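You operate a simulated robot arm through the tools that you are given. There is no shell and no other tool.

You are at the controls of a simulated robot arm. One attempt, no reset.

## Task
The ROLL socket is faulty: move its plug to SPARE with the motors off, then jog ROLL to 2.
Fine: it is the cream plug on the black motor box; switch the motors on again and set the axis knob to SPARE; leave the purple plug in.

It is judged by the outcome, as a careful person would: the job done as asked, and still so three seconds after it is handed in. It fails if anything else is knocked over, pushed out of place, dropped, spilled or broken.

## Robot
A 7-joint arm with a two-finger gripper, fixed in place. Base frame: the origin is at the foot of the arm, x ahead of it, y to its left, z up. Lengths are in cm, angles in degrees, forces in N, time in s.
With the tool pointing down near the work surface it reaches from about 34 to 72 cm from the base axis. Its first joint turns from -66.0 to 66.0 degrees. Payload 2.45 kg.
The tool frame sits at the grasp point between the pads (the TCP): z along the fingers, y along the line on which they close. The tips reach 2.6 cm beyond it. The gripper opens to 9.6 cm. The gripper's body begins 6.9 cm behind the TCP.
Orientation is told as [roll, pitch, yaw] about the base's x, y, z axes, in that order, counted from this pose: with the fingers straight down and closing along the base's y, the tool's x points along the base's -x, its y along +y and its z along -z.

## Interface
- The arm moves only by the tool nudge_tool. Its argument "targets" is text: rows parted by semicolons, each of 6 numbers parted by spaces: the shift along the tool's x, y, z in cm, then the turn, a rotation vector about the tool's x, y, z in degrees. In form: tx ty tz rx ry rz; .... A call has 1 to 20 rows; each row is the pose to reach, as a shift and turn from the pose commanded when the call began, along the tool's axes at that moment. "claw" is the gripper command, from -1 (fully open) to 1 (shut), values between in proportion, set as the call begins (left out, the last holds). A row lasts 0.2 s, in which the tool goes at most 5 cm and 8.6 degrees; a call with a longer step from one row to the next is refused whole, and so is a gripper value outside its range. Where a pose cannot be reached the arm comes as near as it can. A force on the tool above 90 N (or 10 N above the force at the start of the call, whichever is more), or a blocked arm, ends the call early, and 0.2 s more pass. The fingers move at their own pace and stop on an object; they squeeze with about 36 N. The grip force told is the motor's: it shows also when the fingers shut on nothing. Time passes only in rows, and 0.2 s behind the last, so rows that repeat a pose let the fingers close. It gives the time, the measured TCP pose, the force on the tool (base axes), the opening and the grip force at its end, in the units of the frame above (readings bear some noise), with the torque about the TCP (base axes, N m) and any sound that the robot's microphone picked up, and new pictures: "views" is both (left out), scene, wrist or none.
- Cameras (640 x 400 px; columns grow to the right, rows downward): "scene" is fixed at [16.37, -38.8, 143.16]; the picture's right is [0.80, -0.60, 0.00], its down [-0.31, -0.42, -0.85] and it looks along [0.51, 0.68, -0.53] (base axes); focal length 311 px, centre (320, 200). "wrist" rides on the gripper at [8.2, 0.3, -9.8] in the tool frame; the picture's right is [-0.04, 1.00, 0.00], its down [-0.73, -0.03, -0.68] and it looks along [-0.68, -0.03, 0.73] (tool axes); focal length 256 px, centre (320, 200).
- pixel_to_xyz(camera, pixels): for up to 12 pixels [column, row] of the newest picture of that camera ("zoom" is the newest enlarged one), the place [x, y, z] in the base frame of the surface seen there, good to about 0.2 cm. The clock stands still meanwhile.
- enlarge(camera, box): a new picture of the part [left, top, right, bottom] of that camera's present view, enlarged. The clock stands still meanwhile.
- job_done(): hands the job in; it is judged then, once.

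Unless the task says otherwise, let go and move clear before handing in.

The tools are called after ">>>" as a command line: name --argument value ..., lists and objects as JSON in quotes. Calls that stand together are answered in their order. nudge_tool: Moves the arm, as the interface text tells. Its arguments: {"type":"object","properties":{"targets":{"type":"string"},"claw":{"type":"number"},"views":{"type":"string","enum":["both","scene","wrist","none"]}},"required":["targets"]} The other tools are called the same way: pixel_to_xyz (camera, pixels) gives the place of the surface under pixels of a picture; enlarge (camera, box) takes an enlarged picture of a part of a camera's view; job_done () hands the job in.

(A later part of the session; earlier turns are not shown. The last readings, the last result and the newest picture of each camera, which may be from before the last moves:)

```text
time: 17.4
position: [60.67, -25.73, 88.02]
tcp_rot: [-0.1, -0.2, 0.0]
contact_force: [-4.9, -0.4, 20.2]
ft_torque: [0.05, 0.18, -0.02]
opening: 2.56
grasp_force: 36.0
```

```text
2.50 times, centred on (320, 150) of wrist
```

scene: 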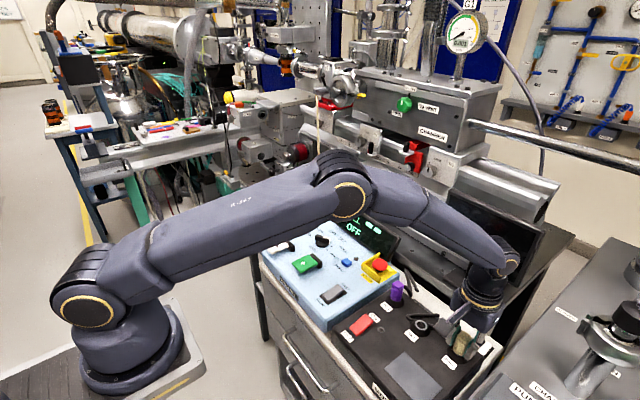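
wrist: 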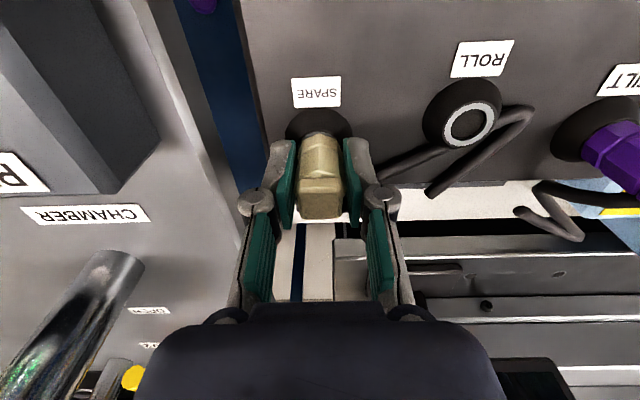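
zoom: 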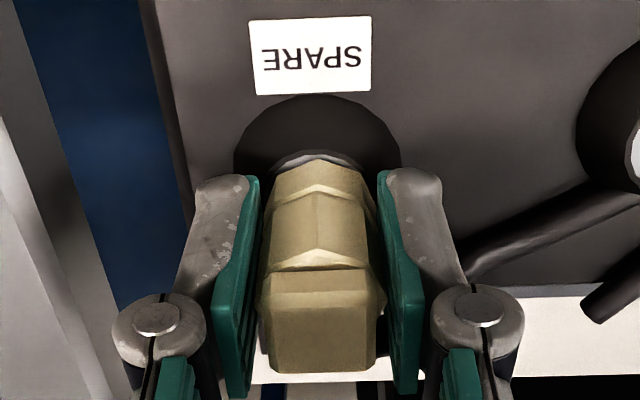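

The height matches the old seat (88.02) with 20 N of resistance, and the plug has not slipped in the grip. I will press a bit more to be sure it bottoms out.

>>> nudge_tool --targets "0 0 0.1 0 0 0; 0 0 0.2 0 0 0; 0 0 0.3 0 0 0; 0 0 0.3 0 0 0"

>>> enlarge --camera "wrist" --box '[250, 70, 390, 230]'

```text
time: 18.4
position: [60.8, -25.75, 87.58]
tcp_rot: [-0.1, -0.3, 0.0]
contact_force: [4.4, -2.8, 23.7]
ft_torque: [-0.1, -0.17, 0.0]
opening: 2.53
grasp_force: 36.1
```

scene: 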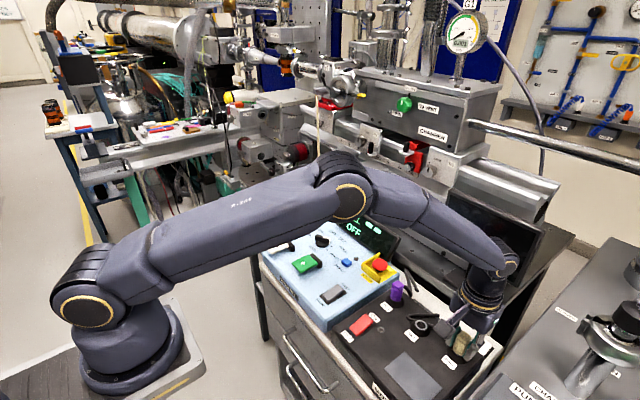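
wrist: 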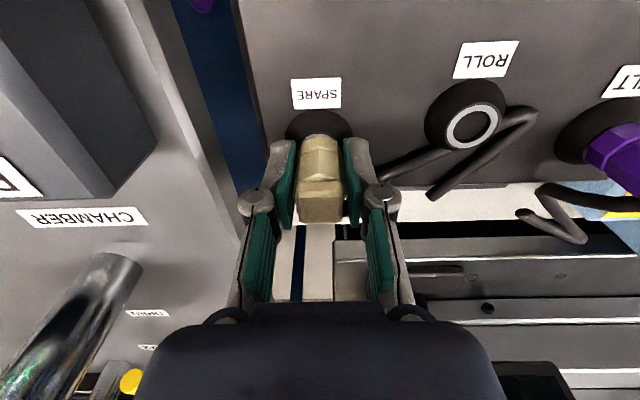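

```text
2.50 times, centred on (320, 150) of wrist
```

zoom: 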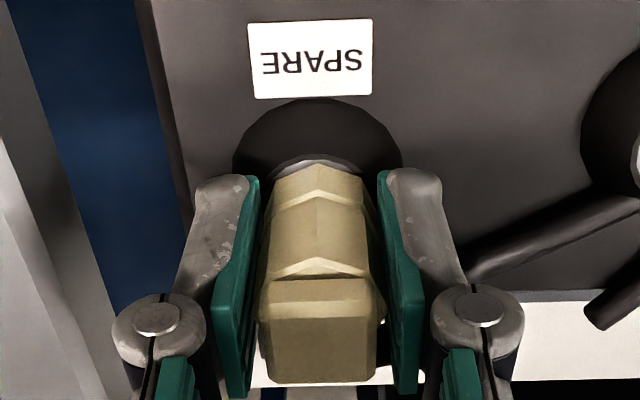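

The plug stopped and slid slightly in the grip, so it is bottomed. I will ease up, release, and measure its top against the 89.55 it read in ROLL.

>>> nudge_tool --targets "0 0 -0.3 0 0 0; 0 0 -0.3 0 0 0; 0 0 -0.3 0 0 0; 0 0 -0.3 0 0 0" --claw 0 --views "wrist"

>>> nudge_tool --targets "0 0 -4 0 0 0; 0 0 -8 0 0 0; 4 0 -10 0 0 0; 8 0 -12 0 0 0; 11 0 -12 0 0 0; 11 0 -12 0 0 0"

>>> enlarge --camera "wrist" --box '[250, 100, 410, 220]'

>>> enlarge --camera "scene" --box '[440, 320, 490, 370]'

```text
time: 19.4
position: [60.69, -25.56, 87.83]
tcp_rot: [0.0, 0.1, 0.0]
contact_force: [-0.3, 0.1, 0.8]
ft_torque: [0.0, 0.01, 0.0]
opening: 4.8
grasp_force: 0.0
```

wrist: 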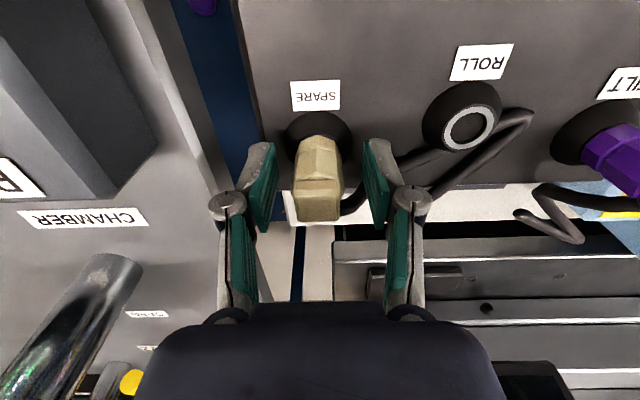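

```text
time: 20.8
position: [49.59, -25.78, 99.49]
tcp_rot: [0.0, 0.0, -0.1]
contact_force: [-0.5, 0.3, -0.4]
ft_torque: [0.0, -0.03, -0.04]
opening: 4.78
grasp_force: 0.1
```

scene: 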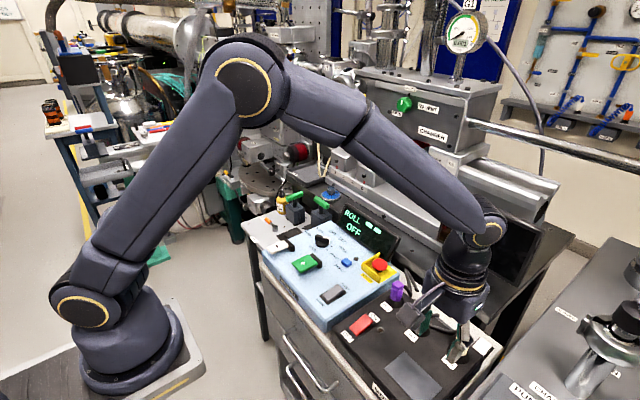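
wrist: 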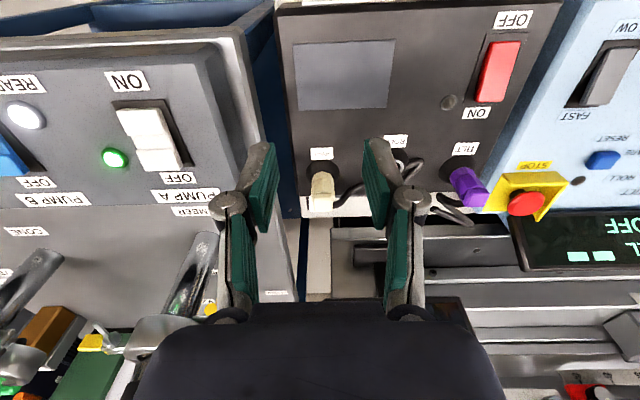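

```text
3.33 times, centred on (330, 160) of wrist
```

zoom: 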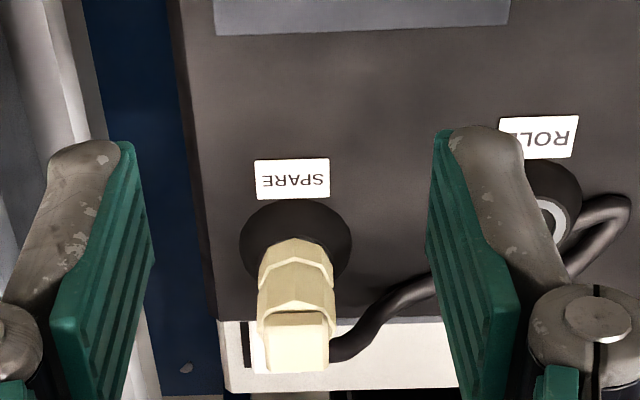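

```text
8.00 times, centred on (465, 345) of scene
```

zoom: 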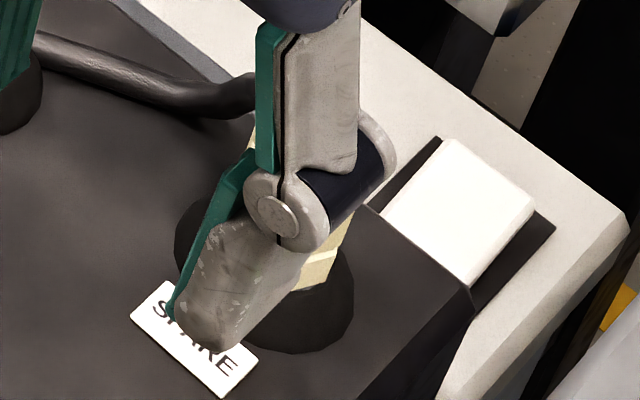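

The plug sits upright in SPARE with its cable trailing from it. I will shut the claw, move over the ON end of the rocker, and measure the plug's height on the way.

>>> pixel_to_xyz --camera "wrist" --pixels '[[319, 196], [328, 196], [323, 205], [323, 200], [323, 172]]'

>>> nudge_tool --targets "-0.3 4 0.3 0 0 0; -0.7 8 0.7 0 0 0; -1 12 1.1 0 0 0; -1.4 16.2 1.5 0 0 0; -1.4 16.2 1.5 0 0 0" --claw 1

>>> enlarge --camera "scene" --box '[400, 290, 500, 380]'

>>> enlarge --camera "wrist" --box '[140, 60, 400, 220]'

```text
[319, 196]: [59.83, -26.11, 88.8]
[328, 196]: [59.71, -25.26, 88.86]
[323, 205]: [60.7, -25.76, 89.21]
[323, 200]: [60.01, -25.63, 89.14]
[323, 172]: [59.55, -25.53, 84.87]
```

```text
time: 22.0
position: [51.08, -9.47, 98.1]
tcp_rot: [0.0, 0.0, 0.0]
contact_force: [0.3, -0.9, -0.2]
ft_torque: [0.02, -0.01, 0.03]
opening: 0.01
grasp_force: 29.0
```

scene: 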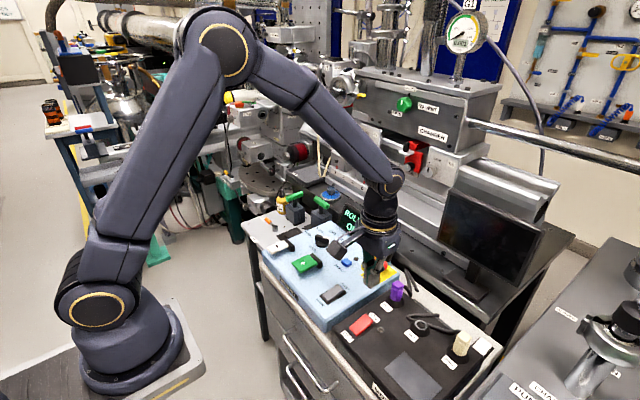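
wrist: 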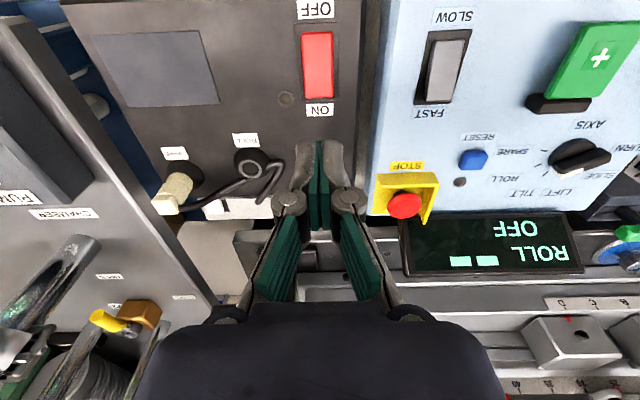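

```text
4.44 times, centred on (450, 335) of scene
```

zoom: 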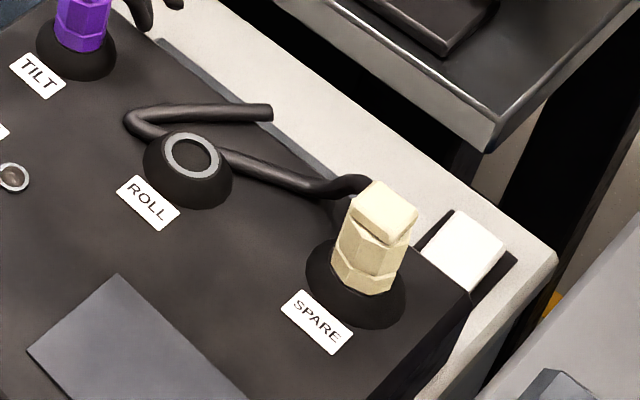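

```text
2.46 times, centred on (270, 140) of wrist
```

zoom: 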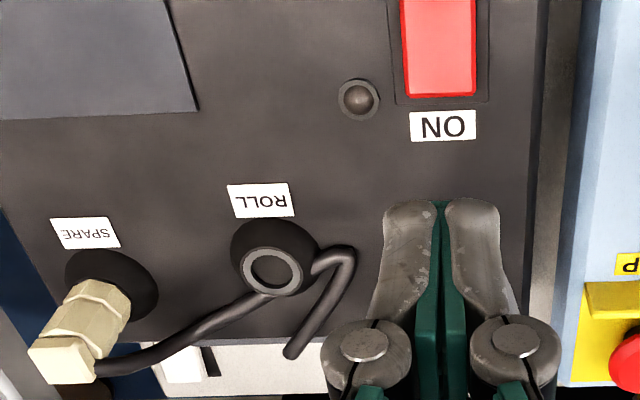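

The plug is seated like before. Now I will press the ON end of the motor rocker with the shut fingers.

>>> pixel_to_xyz --camera "scene" --pixels '[[464.4, 336.8], [462, 335], [466, 339]]'

>>> nudge_tool --targets "0 0 4 0 0 0; 0 0 8 0 0 0; 0 0 10 0 0 0; 0 0 10.5 0 0 0; 0 0 10.8 0 0 0; 0 0 11.1 0 0 0; 0 0 11.3 0 0 0; 0 0 11.3 0 0 0"

```text
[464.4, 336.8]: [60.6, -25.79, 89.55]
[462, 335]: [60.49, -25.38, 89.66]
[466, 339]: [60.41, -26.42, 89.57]
```

```text
time: 23.8
position: [51.18, -9.56, 87.02]
tcp_rot: [0.0, 0.0, 0.0]
contact_force: [0.2, -0.8, 0.1]
ft_torque: [0.02, -0.01, 0.01]
opening: 0.0
grasp_force: 29.0
```

scene: 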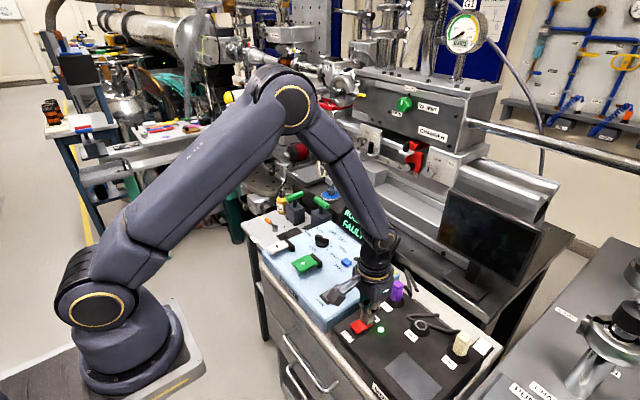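
wrist: 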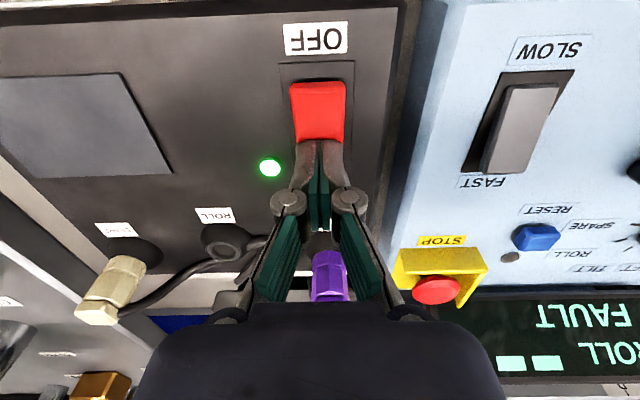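

The lamp at wrist (270,167) is lit, and the plug's top in SPARE reads z 89.55, the same as when it sat in ROLL. Next I will raise and go to look at the axis knob.

>>> nudge_tool --targets "0 0 -4 0 0 0; 0 0 -8 0 0 0; 0 1 -12 0 0 0; 0 5 -13 0 0 0; 0 9 -13 0 0 0; 0.5 13 -13 0 0 0; 1 17 -13 0 0 0; 1.5 21 -13 0 0 0; 2 25 -13 0 0 0; 2 27 -13 0 0 0; 2 27 -13 0 0 0" --claw -1

>>> enlarge --camera "wrist" --box '[220, 60, 420, 220]'

>>> enlarge --camera "scene" --box '[280, 210, 380, 290]'

```text
time: 26.2
position: [48.92, 17.48, 100.16]
tcp_rot: [0.0, 0.1, 0.0]
contact_force: [-0.1, -0.4, -0.8]
ft_torque: [0.01, -0.03, -0.04]
opening: 9.61
grasp_force: 0.0
```

scene: 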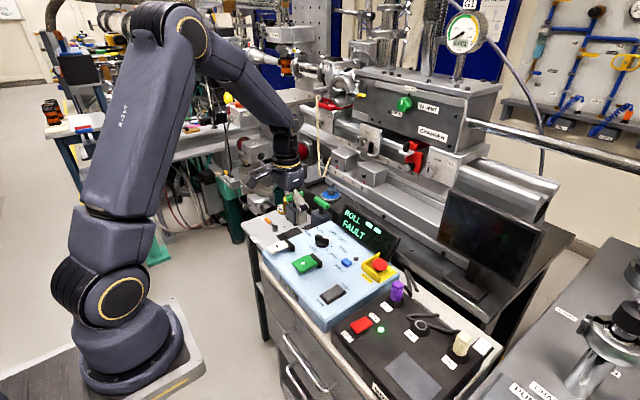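
wrist: 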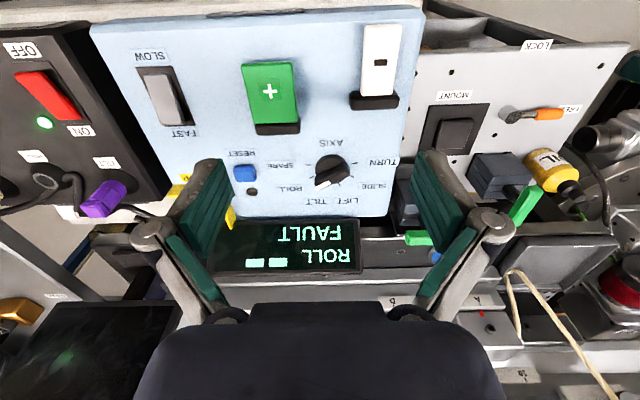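

```text
2.50 times, centred on (320, 140) of wrist
```

zoom: 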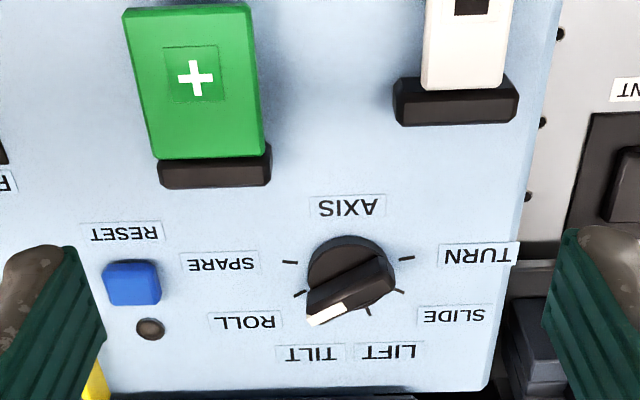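

```text
5.00 times, centred on (330, 250) of scene
```

zoom: 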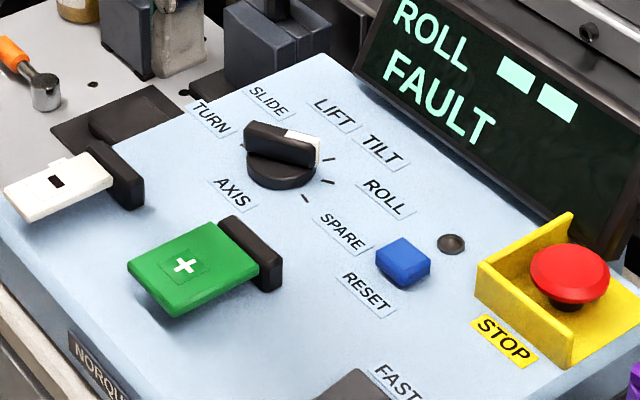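

The display says FAULT, and the knob bar's white tip points to the ROLL tick. I will zoom in on the knob and measure the bar and the ticks.

>>> enlarge --camera "wrist" --box '[300, 140, 364, 204]'

>>> pixel_to_xyz --camera "wrist" --pixels '[[308, 165], [313, 177], [352, 163], [353, 176], [339, 184], [282, 166], [279, 189], [333, 143], [380, 162], [375, 186], [315, 201], [344, 201]]'

```text
6.25 times, centred on (332, 172) of wrist
```

zoom: 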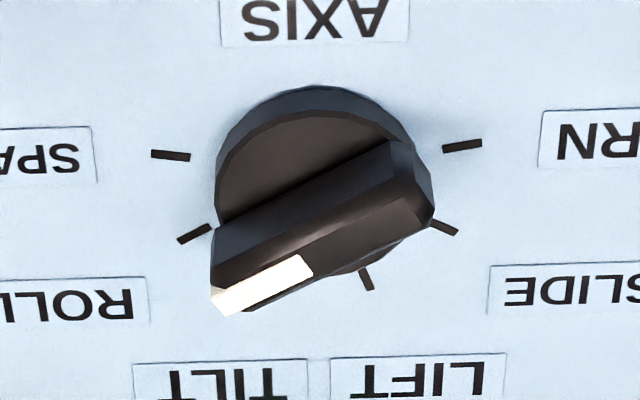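

```text
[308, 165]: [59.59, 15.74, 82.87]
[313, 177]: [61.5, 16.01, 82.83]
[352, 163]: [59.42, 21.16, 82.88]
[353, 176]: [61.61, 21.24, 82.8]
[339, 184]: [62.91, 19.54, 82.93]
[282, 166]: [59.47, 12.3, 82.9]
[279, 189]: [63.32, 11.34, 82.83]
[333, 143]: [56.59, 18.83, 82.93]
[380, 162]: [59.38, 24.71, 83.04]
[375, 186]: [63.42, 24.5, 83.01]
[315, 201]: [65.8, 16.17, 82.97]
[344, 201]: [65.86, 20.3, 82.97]
```

>>> pixel_to_xyz --camera "zoom" --pixels '[[154, 154], [188, 157], [180, 240], [208, 229], [480, 143], [445, 149], [456, 233], [432, 223], [371, 288], [362, 270]]'

>>> pixel_to_xyz --camera "zoom" --pixels '[[220, 300], [304, 262], [255, 285], [425, 200], [400, 222], [350, 245], [300, 150], [240, 255], [222, 240], [300, 200], [390, 150], [260, 300]]'

```text
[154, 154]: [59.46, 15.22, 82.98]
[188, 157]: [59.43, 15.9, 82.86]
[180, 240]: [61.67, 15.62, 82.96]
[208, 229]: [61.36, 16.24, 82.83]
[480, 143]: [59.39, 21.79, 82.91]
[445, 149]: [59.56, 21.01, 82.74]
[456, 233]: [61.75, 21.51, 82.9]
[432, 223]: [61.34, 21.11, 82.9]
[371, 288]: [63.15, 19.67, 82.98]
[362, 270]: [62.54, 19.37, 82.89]
```

```text
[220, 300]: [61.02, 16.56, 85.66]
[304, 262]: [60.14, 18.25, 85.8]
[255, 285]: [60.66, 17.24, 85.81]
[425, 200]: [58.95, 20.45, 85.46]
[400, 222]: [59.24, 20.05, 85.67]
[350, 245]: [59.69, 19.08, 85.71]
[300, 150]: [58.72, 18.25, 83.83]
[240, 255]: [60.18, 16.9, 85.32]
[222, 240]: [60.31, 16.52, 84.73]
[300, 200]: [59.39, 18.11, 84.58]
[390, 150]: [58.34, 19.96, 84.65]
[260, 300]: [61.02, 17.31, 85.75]
```

The knob centre is about (60.0, 18.5) with positions 40° apart, and the bar (top z 85.8) points at -60° now; SPARE is at -100°. Before turning the wrist I will measure nearby obstacles such as the display and levers.

>>> pixel_to_xyz --camera "scene" --pixels '[[296, 196], [322, 203], [320, 199], [346, 206], [400, 236], [395, 252], [330, 208], [302, 216], [283, 200], [334, 196], [350, 207], [375, 220]]'

>>> pixel_to_xyz --camera "wrist" --pixels '[[415, 238], [520, 205], [400, 205], [505, 170], [560, 175], [300, 270], [230, 265], [355, 265], [245, 173], [270, 90], [380, 60], [440, 255]]'

```text
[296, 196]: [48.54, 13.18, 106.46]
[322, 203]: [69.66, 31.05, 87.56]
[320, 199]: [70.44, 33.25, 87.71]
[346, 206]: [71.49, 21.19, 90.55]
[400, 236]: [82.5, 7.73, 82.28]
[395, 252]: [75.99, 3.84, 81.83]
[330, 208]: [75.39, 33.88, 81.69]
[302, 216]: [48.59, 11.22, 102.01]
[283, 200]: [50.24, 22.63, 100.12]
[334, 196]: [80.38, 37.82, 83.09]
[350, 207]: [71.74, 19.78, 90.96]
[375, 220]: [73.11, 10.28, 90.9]
```

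```text
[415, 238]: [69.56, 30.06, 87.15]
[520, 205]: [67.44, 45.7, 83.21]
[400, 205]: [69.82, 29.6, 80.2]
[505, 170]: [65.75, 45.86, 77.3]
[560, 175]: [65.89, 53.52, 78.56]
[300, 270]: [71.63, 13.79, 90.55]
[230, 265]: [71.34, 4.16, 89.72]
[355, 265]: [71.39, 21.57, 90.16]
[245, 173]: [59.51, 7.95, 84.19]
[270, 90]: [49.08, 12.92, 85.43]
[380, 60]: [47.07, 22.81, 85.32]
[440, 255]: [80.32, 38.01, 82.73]
```

The display top (z 91) and levers (z 88) stay below the gripper body, so I will move above the knob while turning the tool 60° so the fingers straddle the bar.

>>> nudge_tool --targets "-1.38 0.13 0.9 0 0 7.5; -2.77 0.25 1.8 0 0 15; -4.15 0.38 2.7 0 0 22.5; -5.54 0.51 3.6 0 0 30; -6.92 0.64 4.5 0 0 37.5; -8.3 0.77 5.4 0 0 45; -9.7 0.9 6.3 0 0 52.5; -11.08 1.02 7.16 0 0 60; -11.08 1.02 7.16 0 0 60" --claw 0.17

>>> enlarge --camera "scene" --box '[280, 200, 380, 280]'

>>> enlarge --camera "wrist" --box '[220, 60, 420, 260]'

```text
time: 28.2
position: [60.42, 18.47, 92.87]
tcp_rot: [-0.1, 0.0, -60.1]
contact_force: [0.6, -0.5, 0.1]
ft_torque: [0.03, -0.01, -0.01]
opening: 3.95
grasp_force: 0.1
```

scene: 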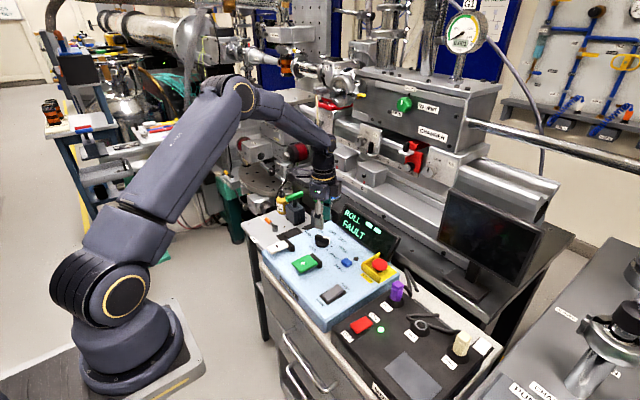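
wrist: 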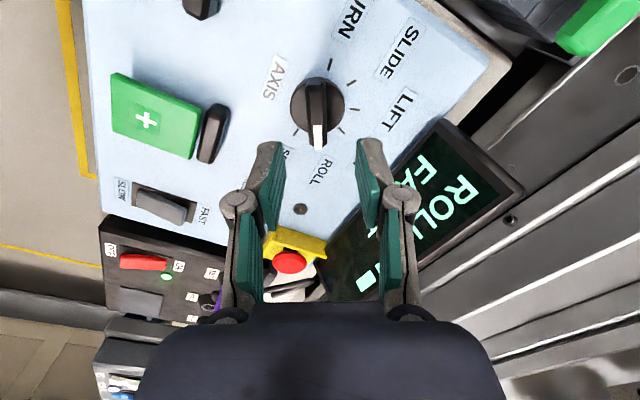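

```text
5.00 times, centred on (330, 240) of scene
```

zoom: 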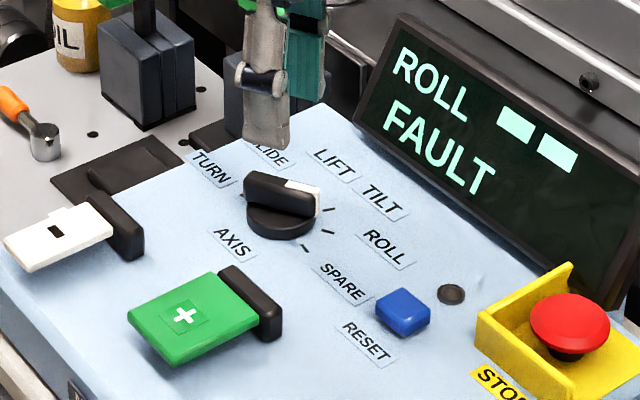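

```text
2.00 times, centred on (320, 160) of wrist
```

zoom: 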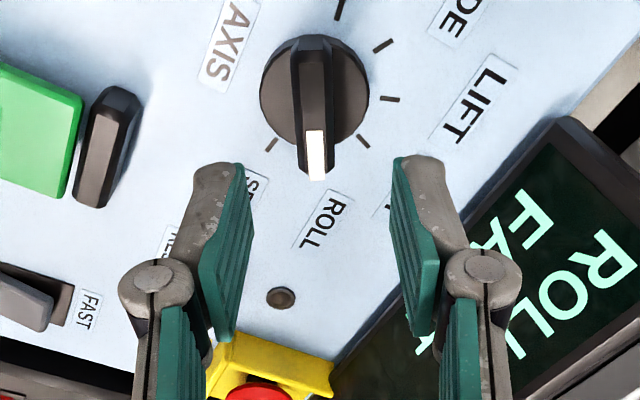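

>>> pixel_to_xyz --camera "zoom" --pixels '[[301, 60], [330, 60], [301, 130], [333, 130], [316, 50], [316, 172], [316, 100], [264, 90], [366, 90]]'

>>> nudge_tool --targets "0 0 0 0 0 0" --views "none"

```text
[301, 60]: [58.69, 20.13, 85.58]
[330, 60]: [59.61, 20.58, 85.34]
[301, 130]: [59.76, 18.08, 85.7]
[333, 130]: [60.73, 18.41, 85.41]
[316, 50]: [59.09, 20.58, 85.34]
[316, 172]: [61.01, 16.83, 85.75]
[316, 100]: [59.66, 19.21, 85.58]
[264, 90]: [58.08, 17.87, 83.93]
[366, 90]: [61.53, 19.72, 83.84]
```

```text
time: 28.6
position: [60.21, 18.43, 92.83]
tcp_rot: [0.0, -0.1, -60.0]
contact_force: [0.8, -0.4, 0.4]
ft_torque: [0.04, 0.03, 0.01]
opening: 3.97
grasp_force: 0.0
```

The bar runs straight between the pads (zoom column about 316), with its pivot at about (60.0, 18.6). I will descend around it, then close.

>>> nudge_tool --targets "0.2 -0.08 2 0 0 0; 0.2 -0.08 4 0 0 0; 0.2 -0.08 5.3 0 0 0; 0.2 -0.08 5.9 0 0 0; 0.2 -0.08 5.9 0 0 0"

>>> enlarge --camera "wrist" --box '[220, 60, 420, 260]'

```text
time: 29.8
position: [60.1, 18.72, 86.99]
tcp_rot: [0.0, -0.1, -60.0]
contact_force: [0.8, -0.3, 0.1]
ft_torque: [0.0, 0.01, -0.01]
opening: 3.98
grasp_force: 0.1
```

scene: 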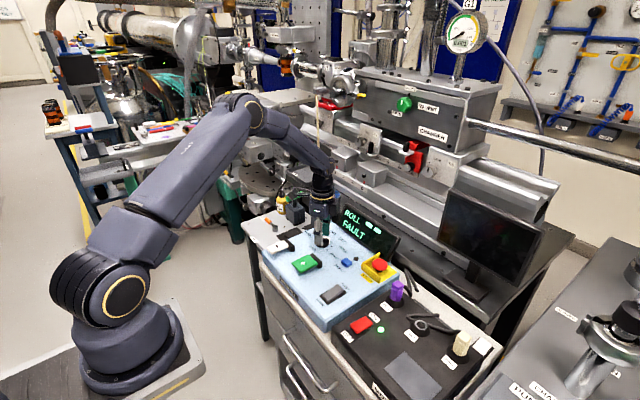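
wrist: 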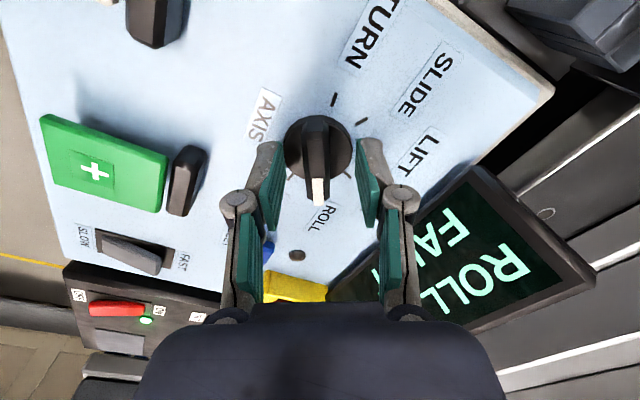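

```text
2.00 times, centred on (320, 160) of wrist
```

zoom: 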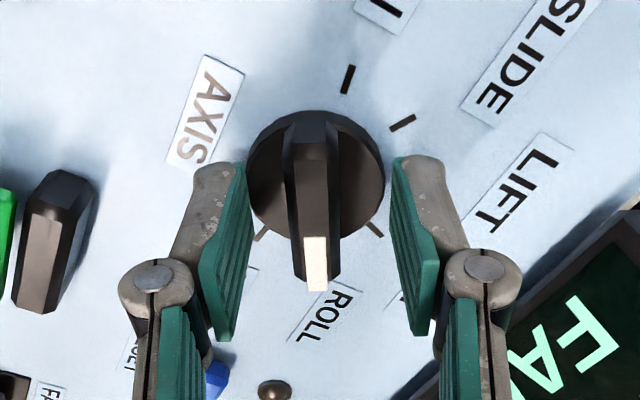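

The bar is centred between the pads without contact. I will close the claw on it.

>>> nudge_tool --targets "0 0 0 0 0 0; 0 0 0 0 0 0; 0 0 0 0 0 0; 0 0 0 0 0 0" --claw 1 --views "wrist"

```text
time: 30.8
position: [60.0, 18.5, 87.04]
tcp_rot: [-0.2, 0.0, -60.0]
contact_force: [-12.1, -6.6, 4.1]
ft_torque: [0.02, 0.43, -0.02]
opening: 1.39
grasp_force: 40.1
```

wrist: 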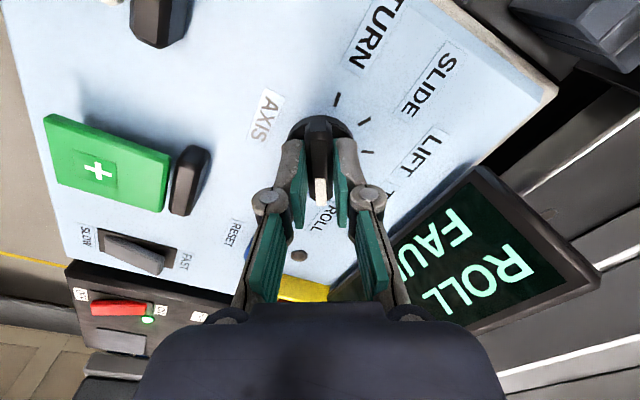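

The grip is on at 1.39 cm with a 14 N side load along -tool y, so I will relax 0.12 cm that way and turn the knob 40° toward SPARE.

>>> nudge_tool --targets "0 -0.12 0 0 0 0; 0 -0.12 0 0 0 8; 0 -0.12 0 0 0 16; 0 -0.12 0 0 0 24; 0 -0.12 0 0 0 32; 0 -0.12 0 0 0 40; 0 -0.12 0 0 0 40"

>>> enlarge --camera "scene" --box '[280, 200, 400, 290]'

```text
time: 32.4
position: [59.97, 18.63, 86.94]
tcp_rot: [0.1, 0.0, -100.0]
contact_force: [-3.3, -3.8, -0.5]
ft_torque: [-0.22, 0.05, 0.08]
opening: 1.4
grasp_force: 39.9
```

scene: 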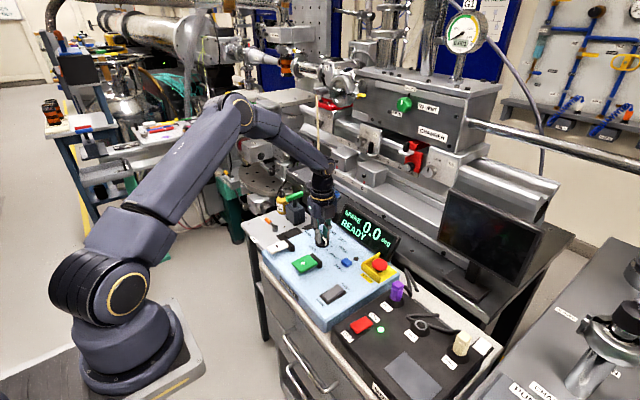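
wrist: 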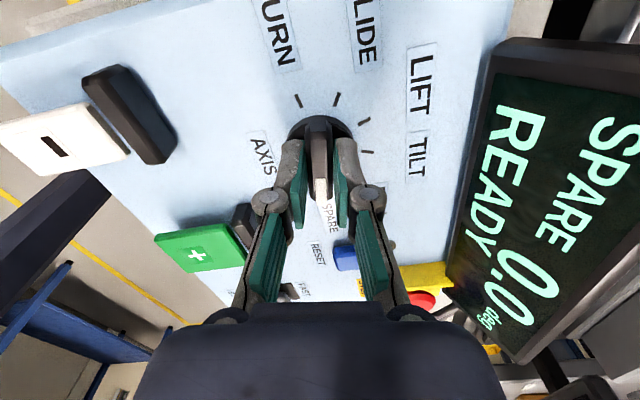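

```text
4.44 times, centred on (340, 245) of scene
```

zoom: 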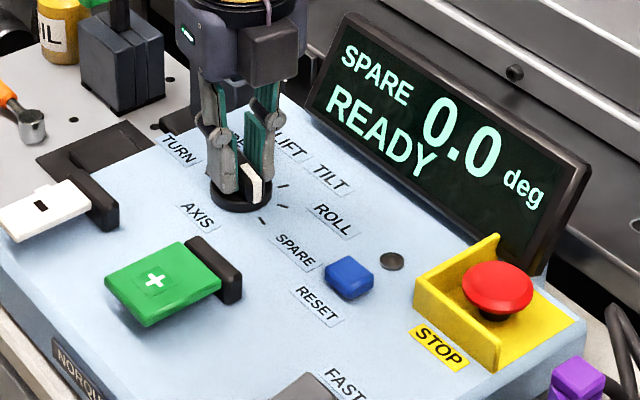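

The display reads "SPARE 0.0 READY" (scene about 370,230). I will let go of the knob and rise straight up.

>>> nudge_tool --targets "0 0 0 0 0 0; 0 0 0 0 0 0; 0 0 0 0 0 0; 0 0 -2 0 0 0; 0 0 -6 0 0 0; 0 0 -9 0 0 0; 0 0 -9 0 0 0" --claw 0.17

>>> enlarge --camera "wrist" --box '[140, 20, 440, 220]'

```text
time: 34.0
position: [59.83, 18.69, 96.06]
tcp_rot: [0.0, 0.1, -100.1]
contact_force: [0.4, -0.6, 0.7]
ft_torque: [0.0, -0.01, 0.02]
opening: 4.01
grasp_force: 0.0
```

scene: 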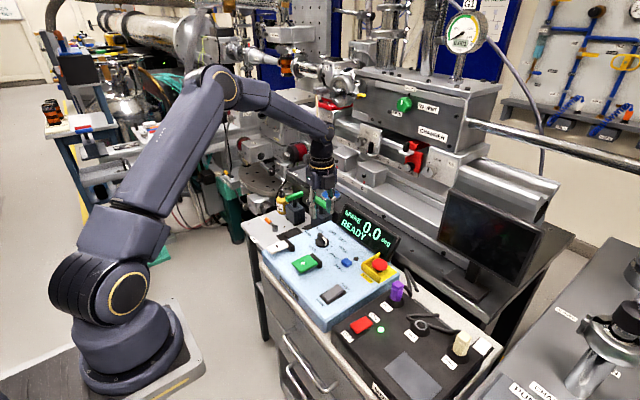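
wrist: 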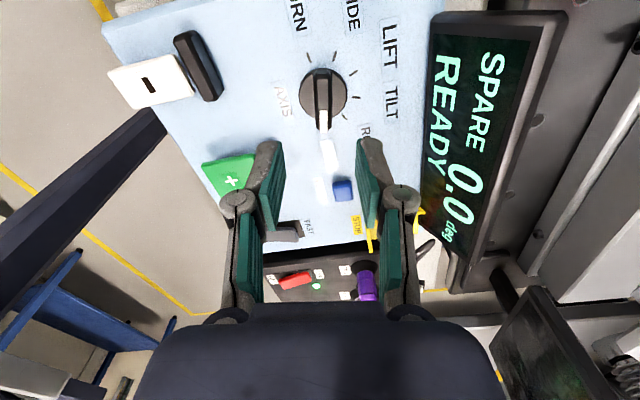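

```text
2.00 times, centred on (290, 120) of wrist
```

zoom: 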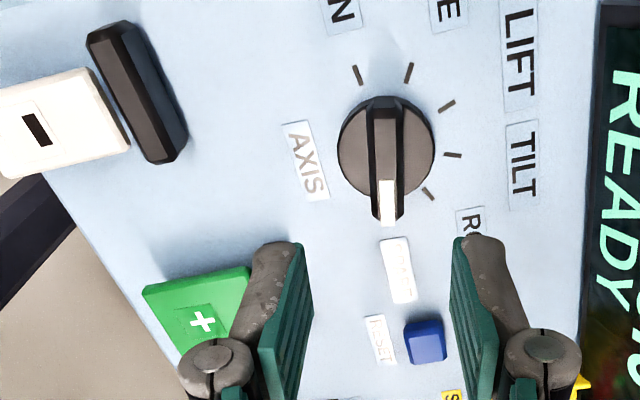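

The knob stays on SPARE. Now I will study the + paddle's shape before pressing it.

>>> enlarge --camera "scene" --box '[280, 240, 340, 290]'

>>> pixel_to_xyz --camera "scene" --pixels '[[292.5, 263], [309, 255.2], [316.6, 263.6], [299, 271.4], [305, 263], [312, 254.5], [320, 263], [300, 276], [293, 268], [316, 270], [265, 246], [285, 238]]'

```text
8.00 times, centred on (310, 265) of scene
```

zoom: 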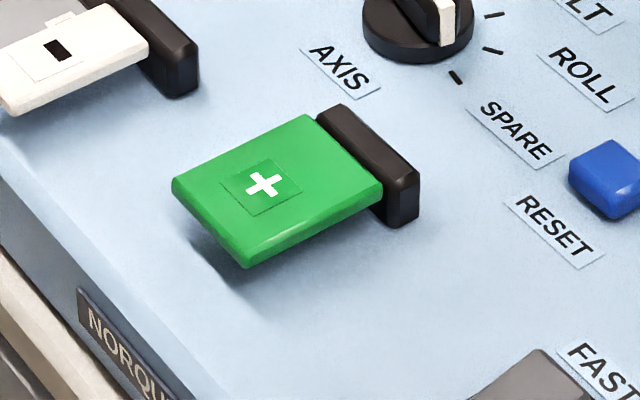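

```text
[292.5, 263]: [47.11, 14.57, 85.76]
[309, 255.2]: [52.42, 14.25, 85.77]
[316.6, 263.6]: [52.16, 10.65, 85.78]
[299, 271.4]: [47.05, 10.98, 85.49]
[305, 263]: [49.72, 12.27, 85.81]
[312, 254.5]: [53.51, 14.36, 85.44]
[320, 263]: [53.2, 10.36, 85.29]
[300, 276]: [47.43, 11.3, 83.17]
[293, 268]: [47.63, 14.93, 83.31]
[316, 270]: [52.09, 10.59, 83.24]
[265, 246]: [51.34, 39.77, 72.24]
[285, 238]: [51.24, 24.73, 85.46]
```

The + paddle is hinged at the black block (x about 53), with its free end at x 47, y 12.7, and its top at z 85.8. I will turn the tool back to zero yaw while moving above the free end with the claw shut.

>>> nudge_tool --targets "-0.66 -0.84 0 0 0 -8.33; -1.31 -1.69 0 0 0 -16.67; -1.97 -2.53 0 0 0 -25; -2.62 -3.37 0 0 0 -33.33; -3.28 -4.22 0 0 0 -41.67; -3.94 -5.06 0 0 0 -50; -4.59 -5.9 0 0 0 -58.33; -5.25 -6.75 0 0 0 -66.67; -5.9 -7.59 0 0 0 -75; -6.56 -8.43 0 0 0 -83.33; -7.22 -9.28 0 0 0 -91.67; -7.87 -10.12 0 0 0 -100; -7.87 -10.12 0 0 0 -100" --claw 1

```text
time: 36.8
position: [48.63, 12.64, 95.9]
tcp_rot: [0.1, 0.0, 0.1]
contact_force: [-0.4, 0.3, 0.1]
ft_torque: [-0.01, 0.03, 0.01]
opening: 0.0
grasp_force: 28.9
```

scene: 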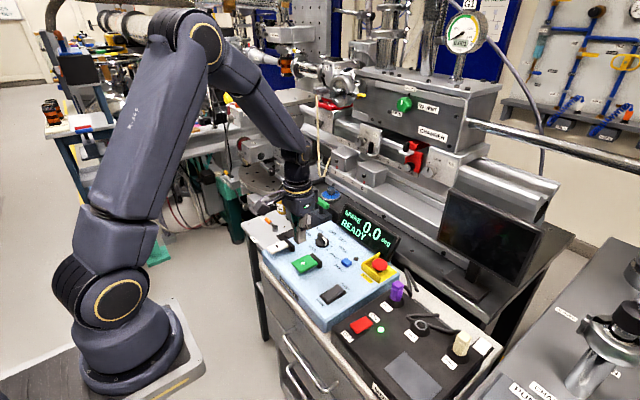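
wrist: 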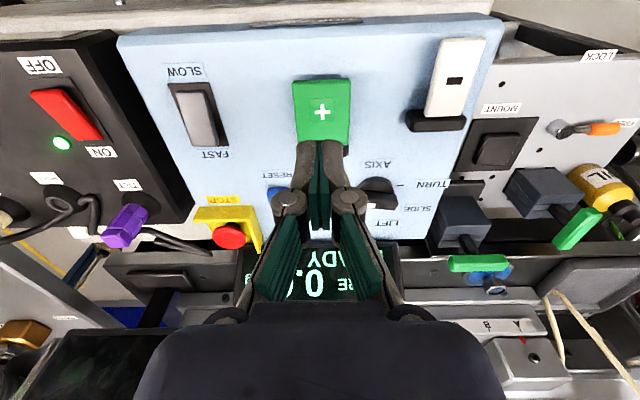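

The tool is over the + paddle and the display is readable at scene (370,230). I will first confirm that the speed rocker is on SLOW by its heights, and zoom the display.

>>> pixel_to_xyz --camera "wrist" --pixels '[[190, 96], [193, 106], [197, 117], [201, 128], [205, 140]]'

>>> nudge_tool --targets "0 0 3 0 0 0; 0 0 6 0 0 0; 0 0 7 0 0 0; 0 0 7.3 0 0 0" --views "both"

>>> enlarge --camera "scene" --box '[280, 200, 410, 290]'

```text
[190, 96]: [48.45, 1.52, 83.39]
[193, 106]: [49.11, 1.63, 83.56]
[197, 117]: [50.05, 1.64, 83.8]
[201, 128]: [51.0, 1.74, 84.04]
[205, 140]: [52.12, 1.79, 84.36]
```

```text
time: 37.8
position: [48.76, 12.65, 88.6]
tcp_rot: [-0.1, 0.0, 0.0]
contact_force: [-0.1, 0.9, 0.1]
ft_torque: [-0.01, 0.03, 0.02]
opening: 0.0
grasp_force: 28.2
```

scene: 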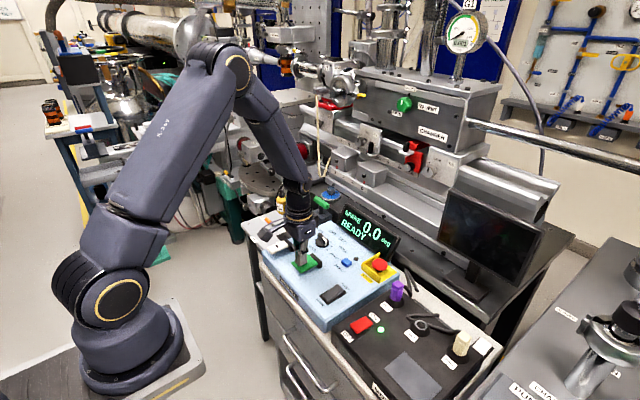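
wrist: 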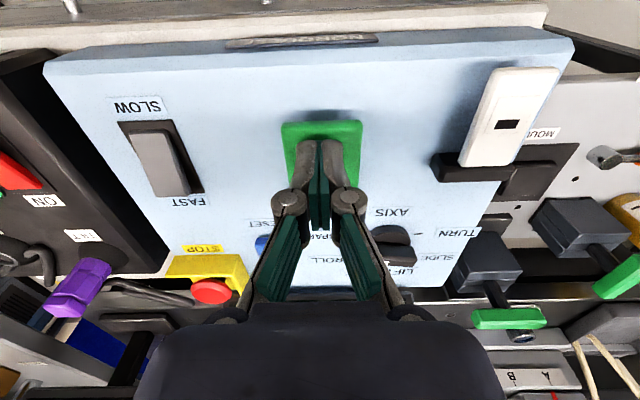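

```text
4.44 times, centred on (345, 245) of scene
```

zoom: 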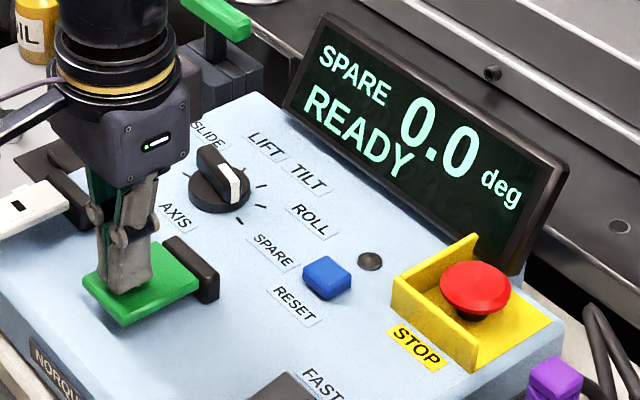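

SLOW is pressed, and the fingertips are just above the paddle (TCP 88.6). I will make a short test press of 0.6 cm and release, then read the display.

>>> nudge_tool --targets "0 0 0.3 0 0 0; 0 0 0.6 0 0 0; 0 0 0.6 0 0 0; 0 0 -0.3 0 0 0" --views "scene"

>>> enlarge --camera "scene" --box '[280, 200, 410, 290]'

```text
time: 38.8
position: [48.54, 12.54, 88.91]
tcp_rot: [0.0, 0.2, -0.1]
contact_force: [0.6, -0.1, 0.5]
ft_torque: [0.02, 0.0, 0.01]
opening: 0.0
grasp_force: 28.5
```

scene: 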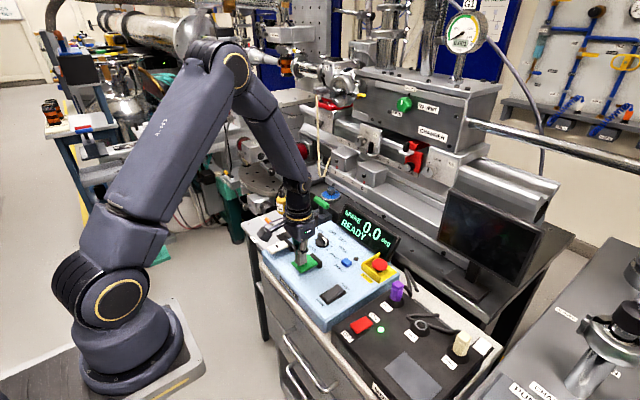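

```text
4.44 times, centred on (345, 245) of scene
```

zoom: 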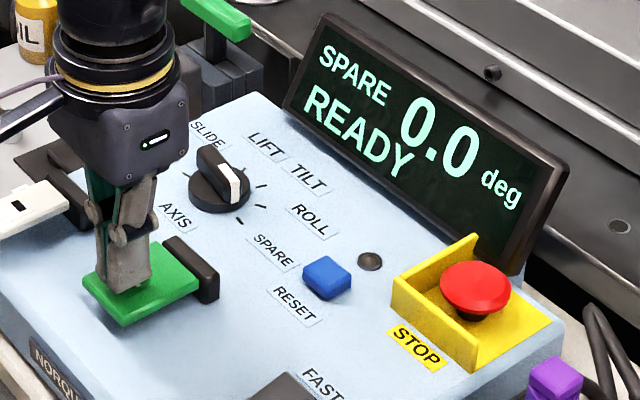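

No jog yet at that depth. I will press 0.5 cm deeper, then release.

>>> nudge_tool --targets "0 0 0.6 0 0 0; 0 0 1.0 0 0 0; 0 0 1.4 0 0 0; 0 0 0 0 0 0" --views "scene"

>>> enlarge --camera "scene" --box '[280, 200, 410, 290]'

```text
time: 39.8
position: [48.5, 12.64, 88.76]
tcp_rot: [0.0, 0.1, -0.1]
contact_force: [-0.3, 0.1, -0.1]
ft_torque: [-0.01, -0.03, 0.0]
opening: 0.0
grasp_force: 28.4
```

scene: 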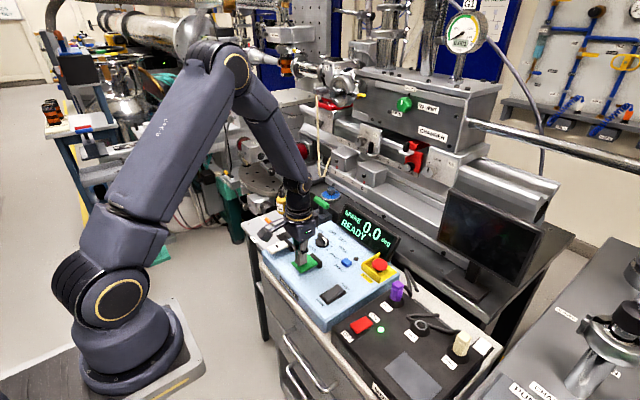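

```text
4.44 times, centred on (345, 245) of scene
```

zoom: 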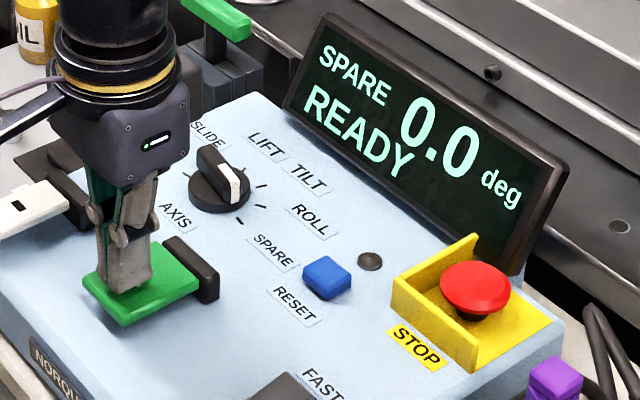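

Still 0.0. I will press down to about z 87.4 and end the call there, so I can read force and display while pressed.

>>> nudge_tool --targets "0 0 0.7 0 0 0; 0 0 1.4 0 0 0" --views "scene"

>>> enlarge --camera "scene" --box '[280, 200, 410, 290]'

```text
time: 40.4
position: [48.64, 12.5, 87.29]
tcp_rot: [0.0, 0.1, 0.0]
contact_force: [-1.6, -2.2, 3.0]
ft_torque: [-0.07, -0.04, -0.05]
opening: 0.62
grasp_force: 28.3
```

scene: 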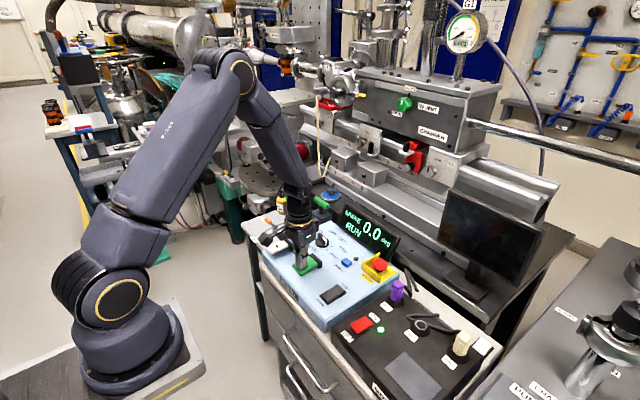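

```text
4.44 times, centred on (345, 245) of scene
```

zoom: 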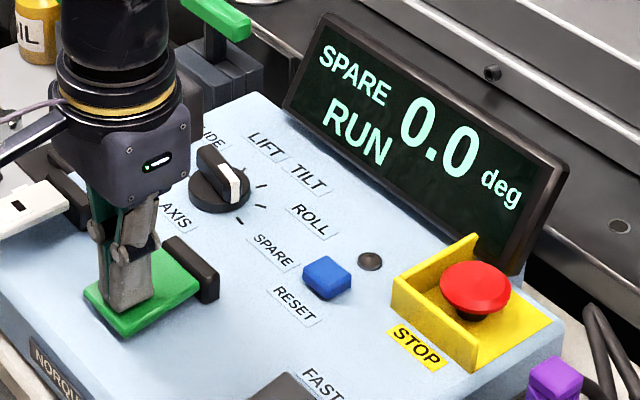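

The display now says RUN at this depth. I will hold for short calls and watch the reading.

>>> nudge_tool --targets "0 0 0.05 0 0 0; 0 0 0.05 0 0 0" --views "scene"

>>> enlarge --camera "scene" --box '[280, 200, 410, 290]'

```text
time: 41.0
position: [48.63, 12.59, 87.41]
tcp_rot: [0.0, 0.0, -0.1]
contact_force: [-2.6, -0.5, 3.7]
ft_torque: [-0.03, 0.04, -0.01]
opening: 0.61
grasp_force: 28.3
```

scene: 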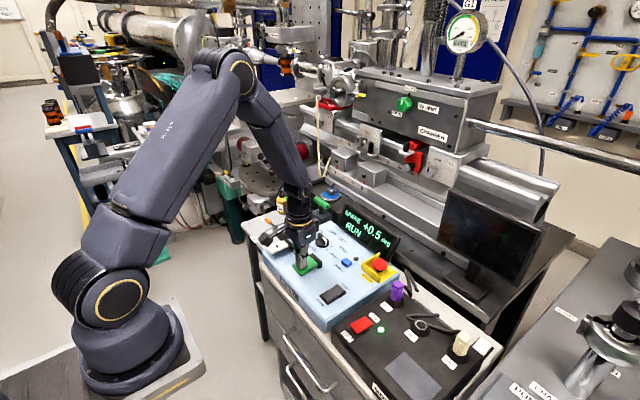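

```text
4.44 times, centred on (345, 245) of scene
```

zoom: 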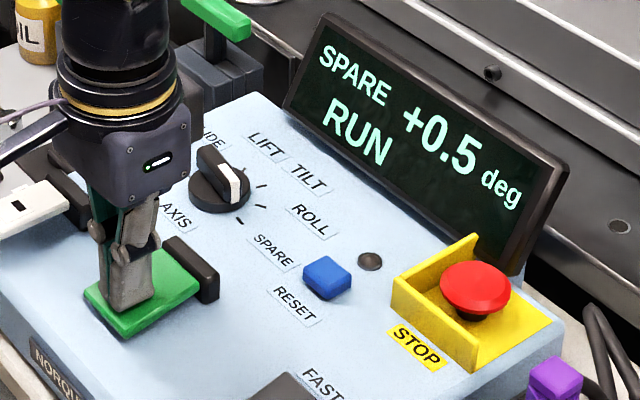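

The reading rose to +0.5 in 0.6 s. I will hold for 0.6 s again to learn the rate.

>>> nudge_tool --targets "0 0 0 0 0 0; 0 0 0 0 0 0" --views "scene"

>>> enlarge --camera "scene" --box '[280, 200, 410, 290]'

```text
time: 41.6
position: [48.6, 12.56, 87.45]
tcp_rot: [0.0, -0.1, 0.0]
contact_force: [-2.7, 0.8, 2.4]
ft_torque: [0.03, 0.01, 0.02]
opening: 0.63
grasp_force: 28.6
```

scene: 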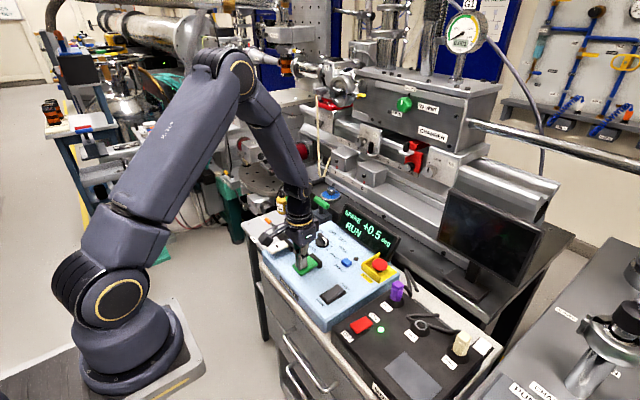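

```text
4.44 times, centred on (345, 245) of scene
```

zoom: 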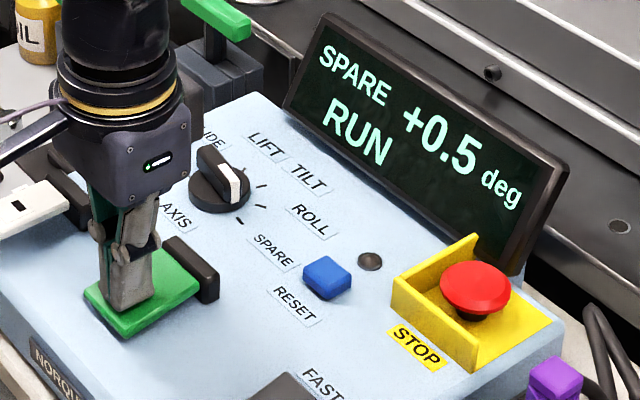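

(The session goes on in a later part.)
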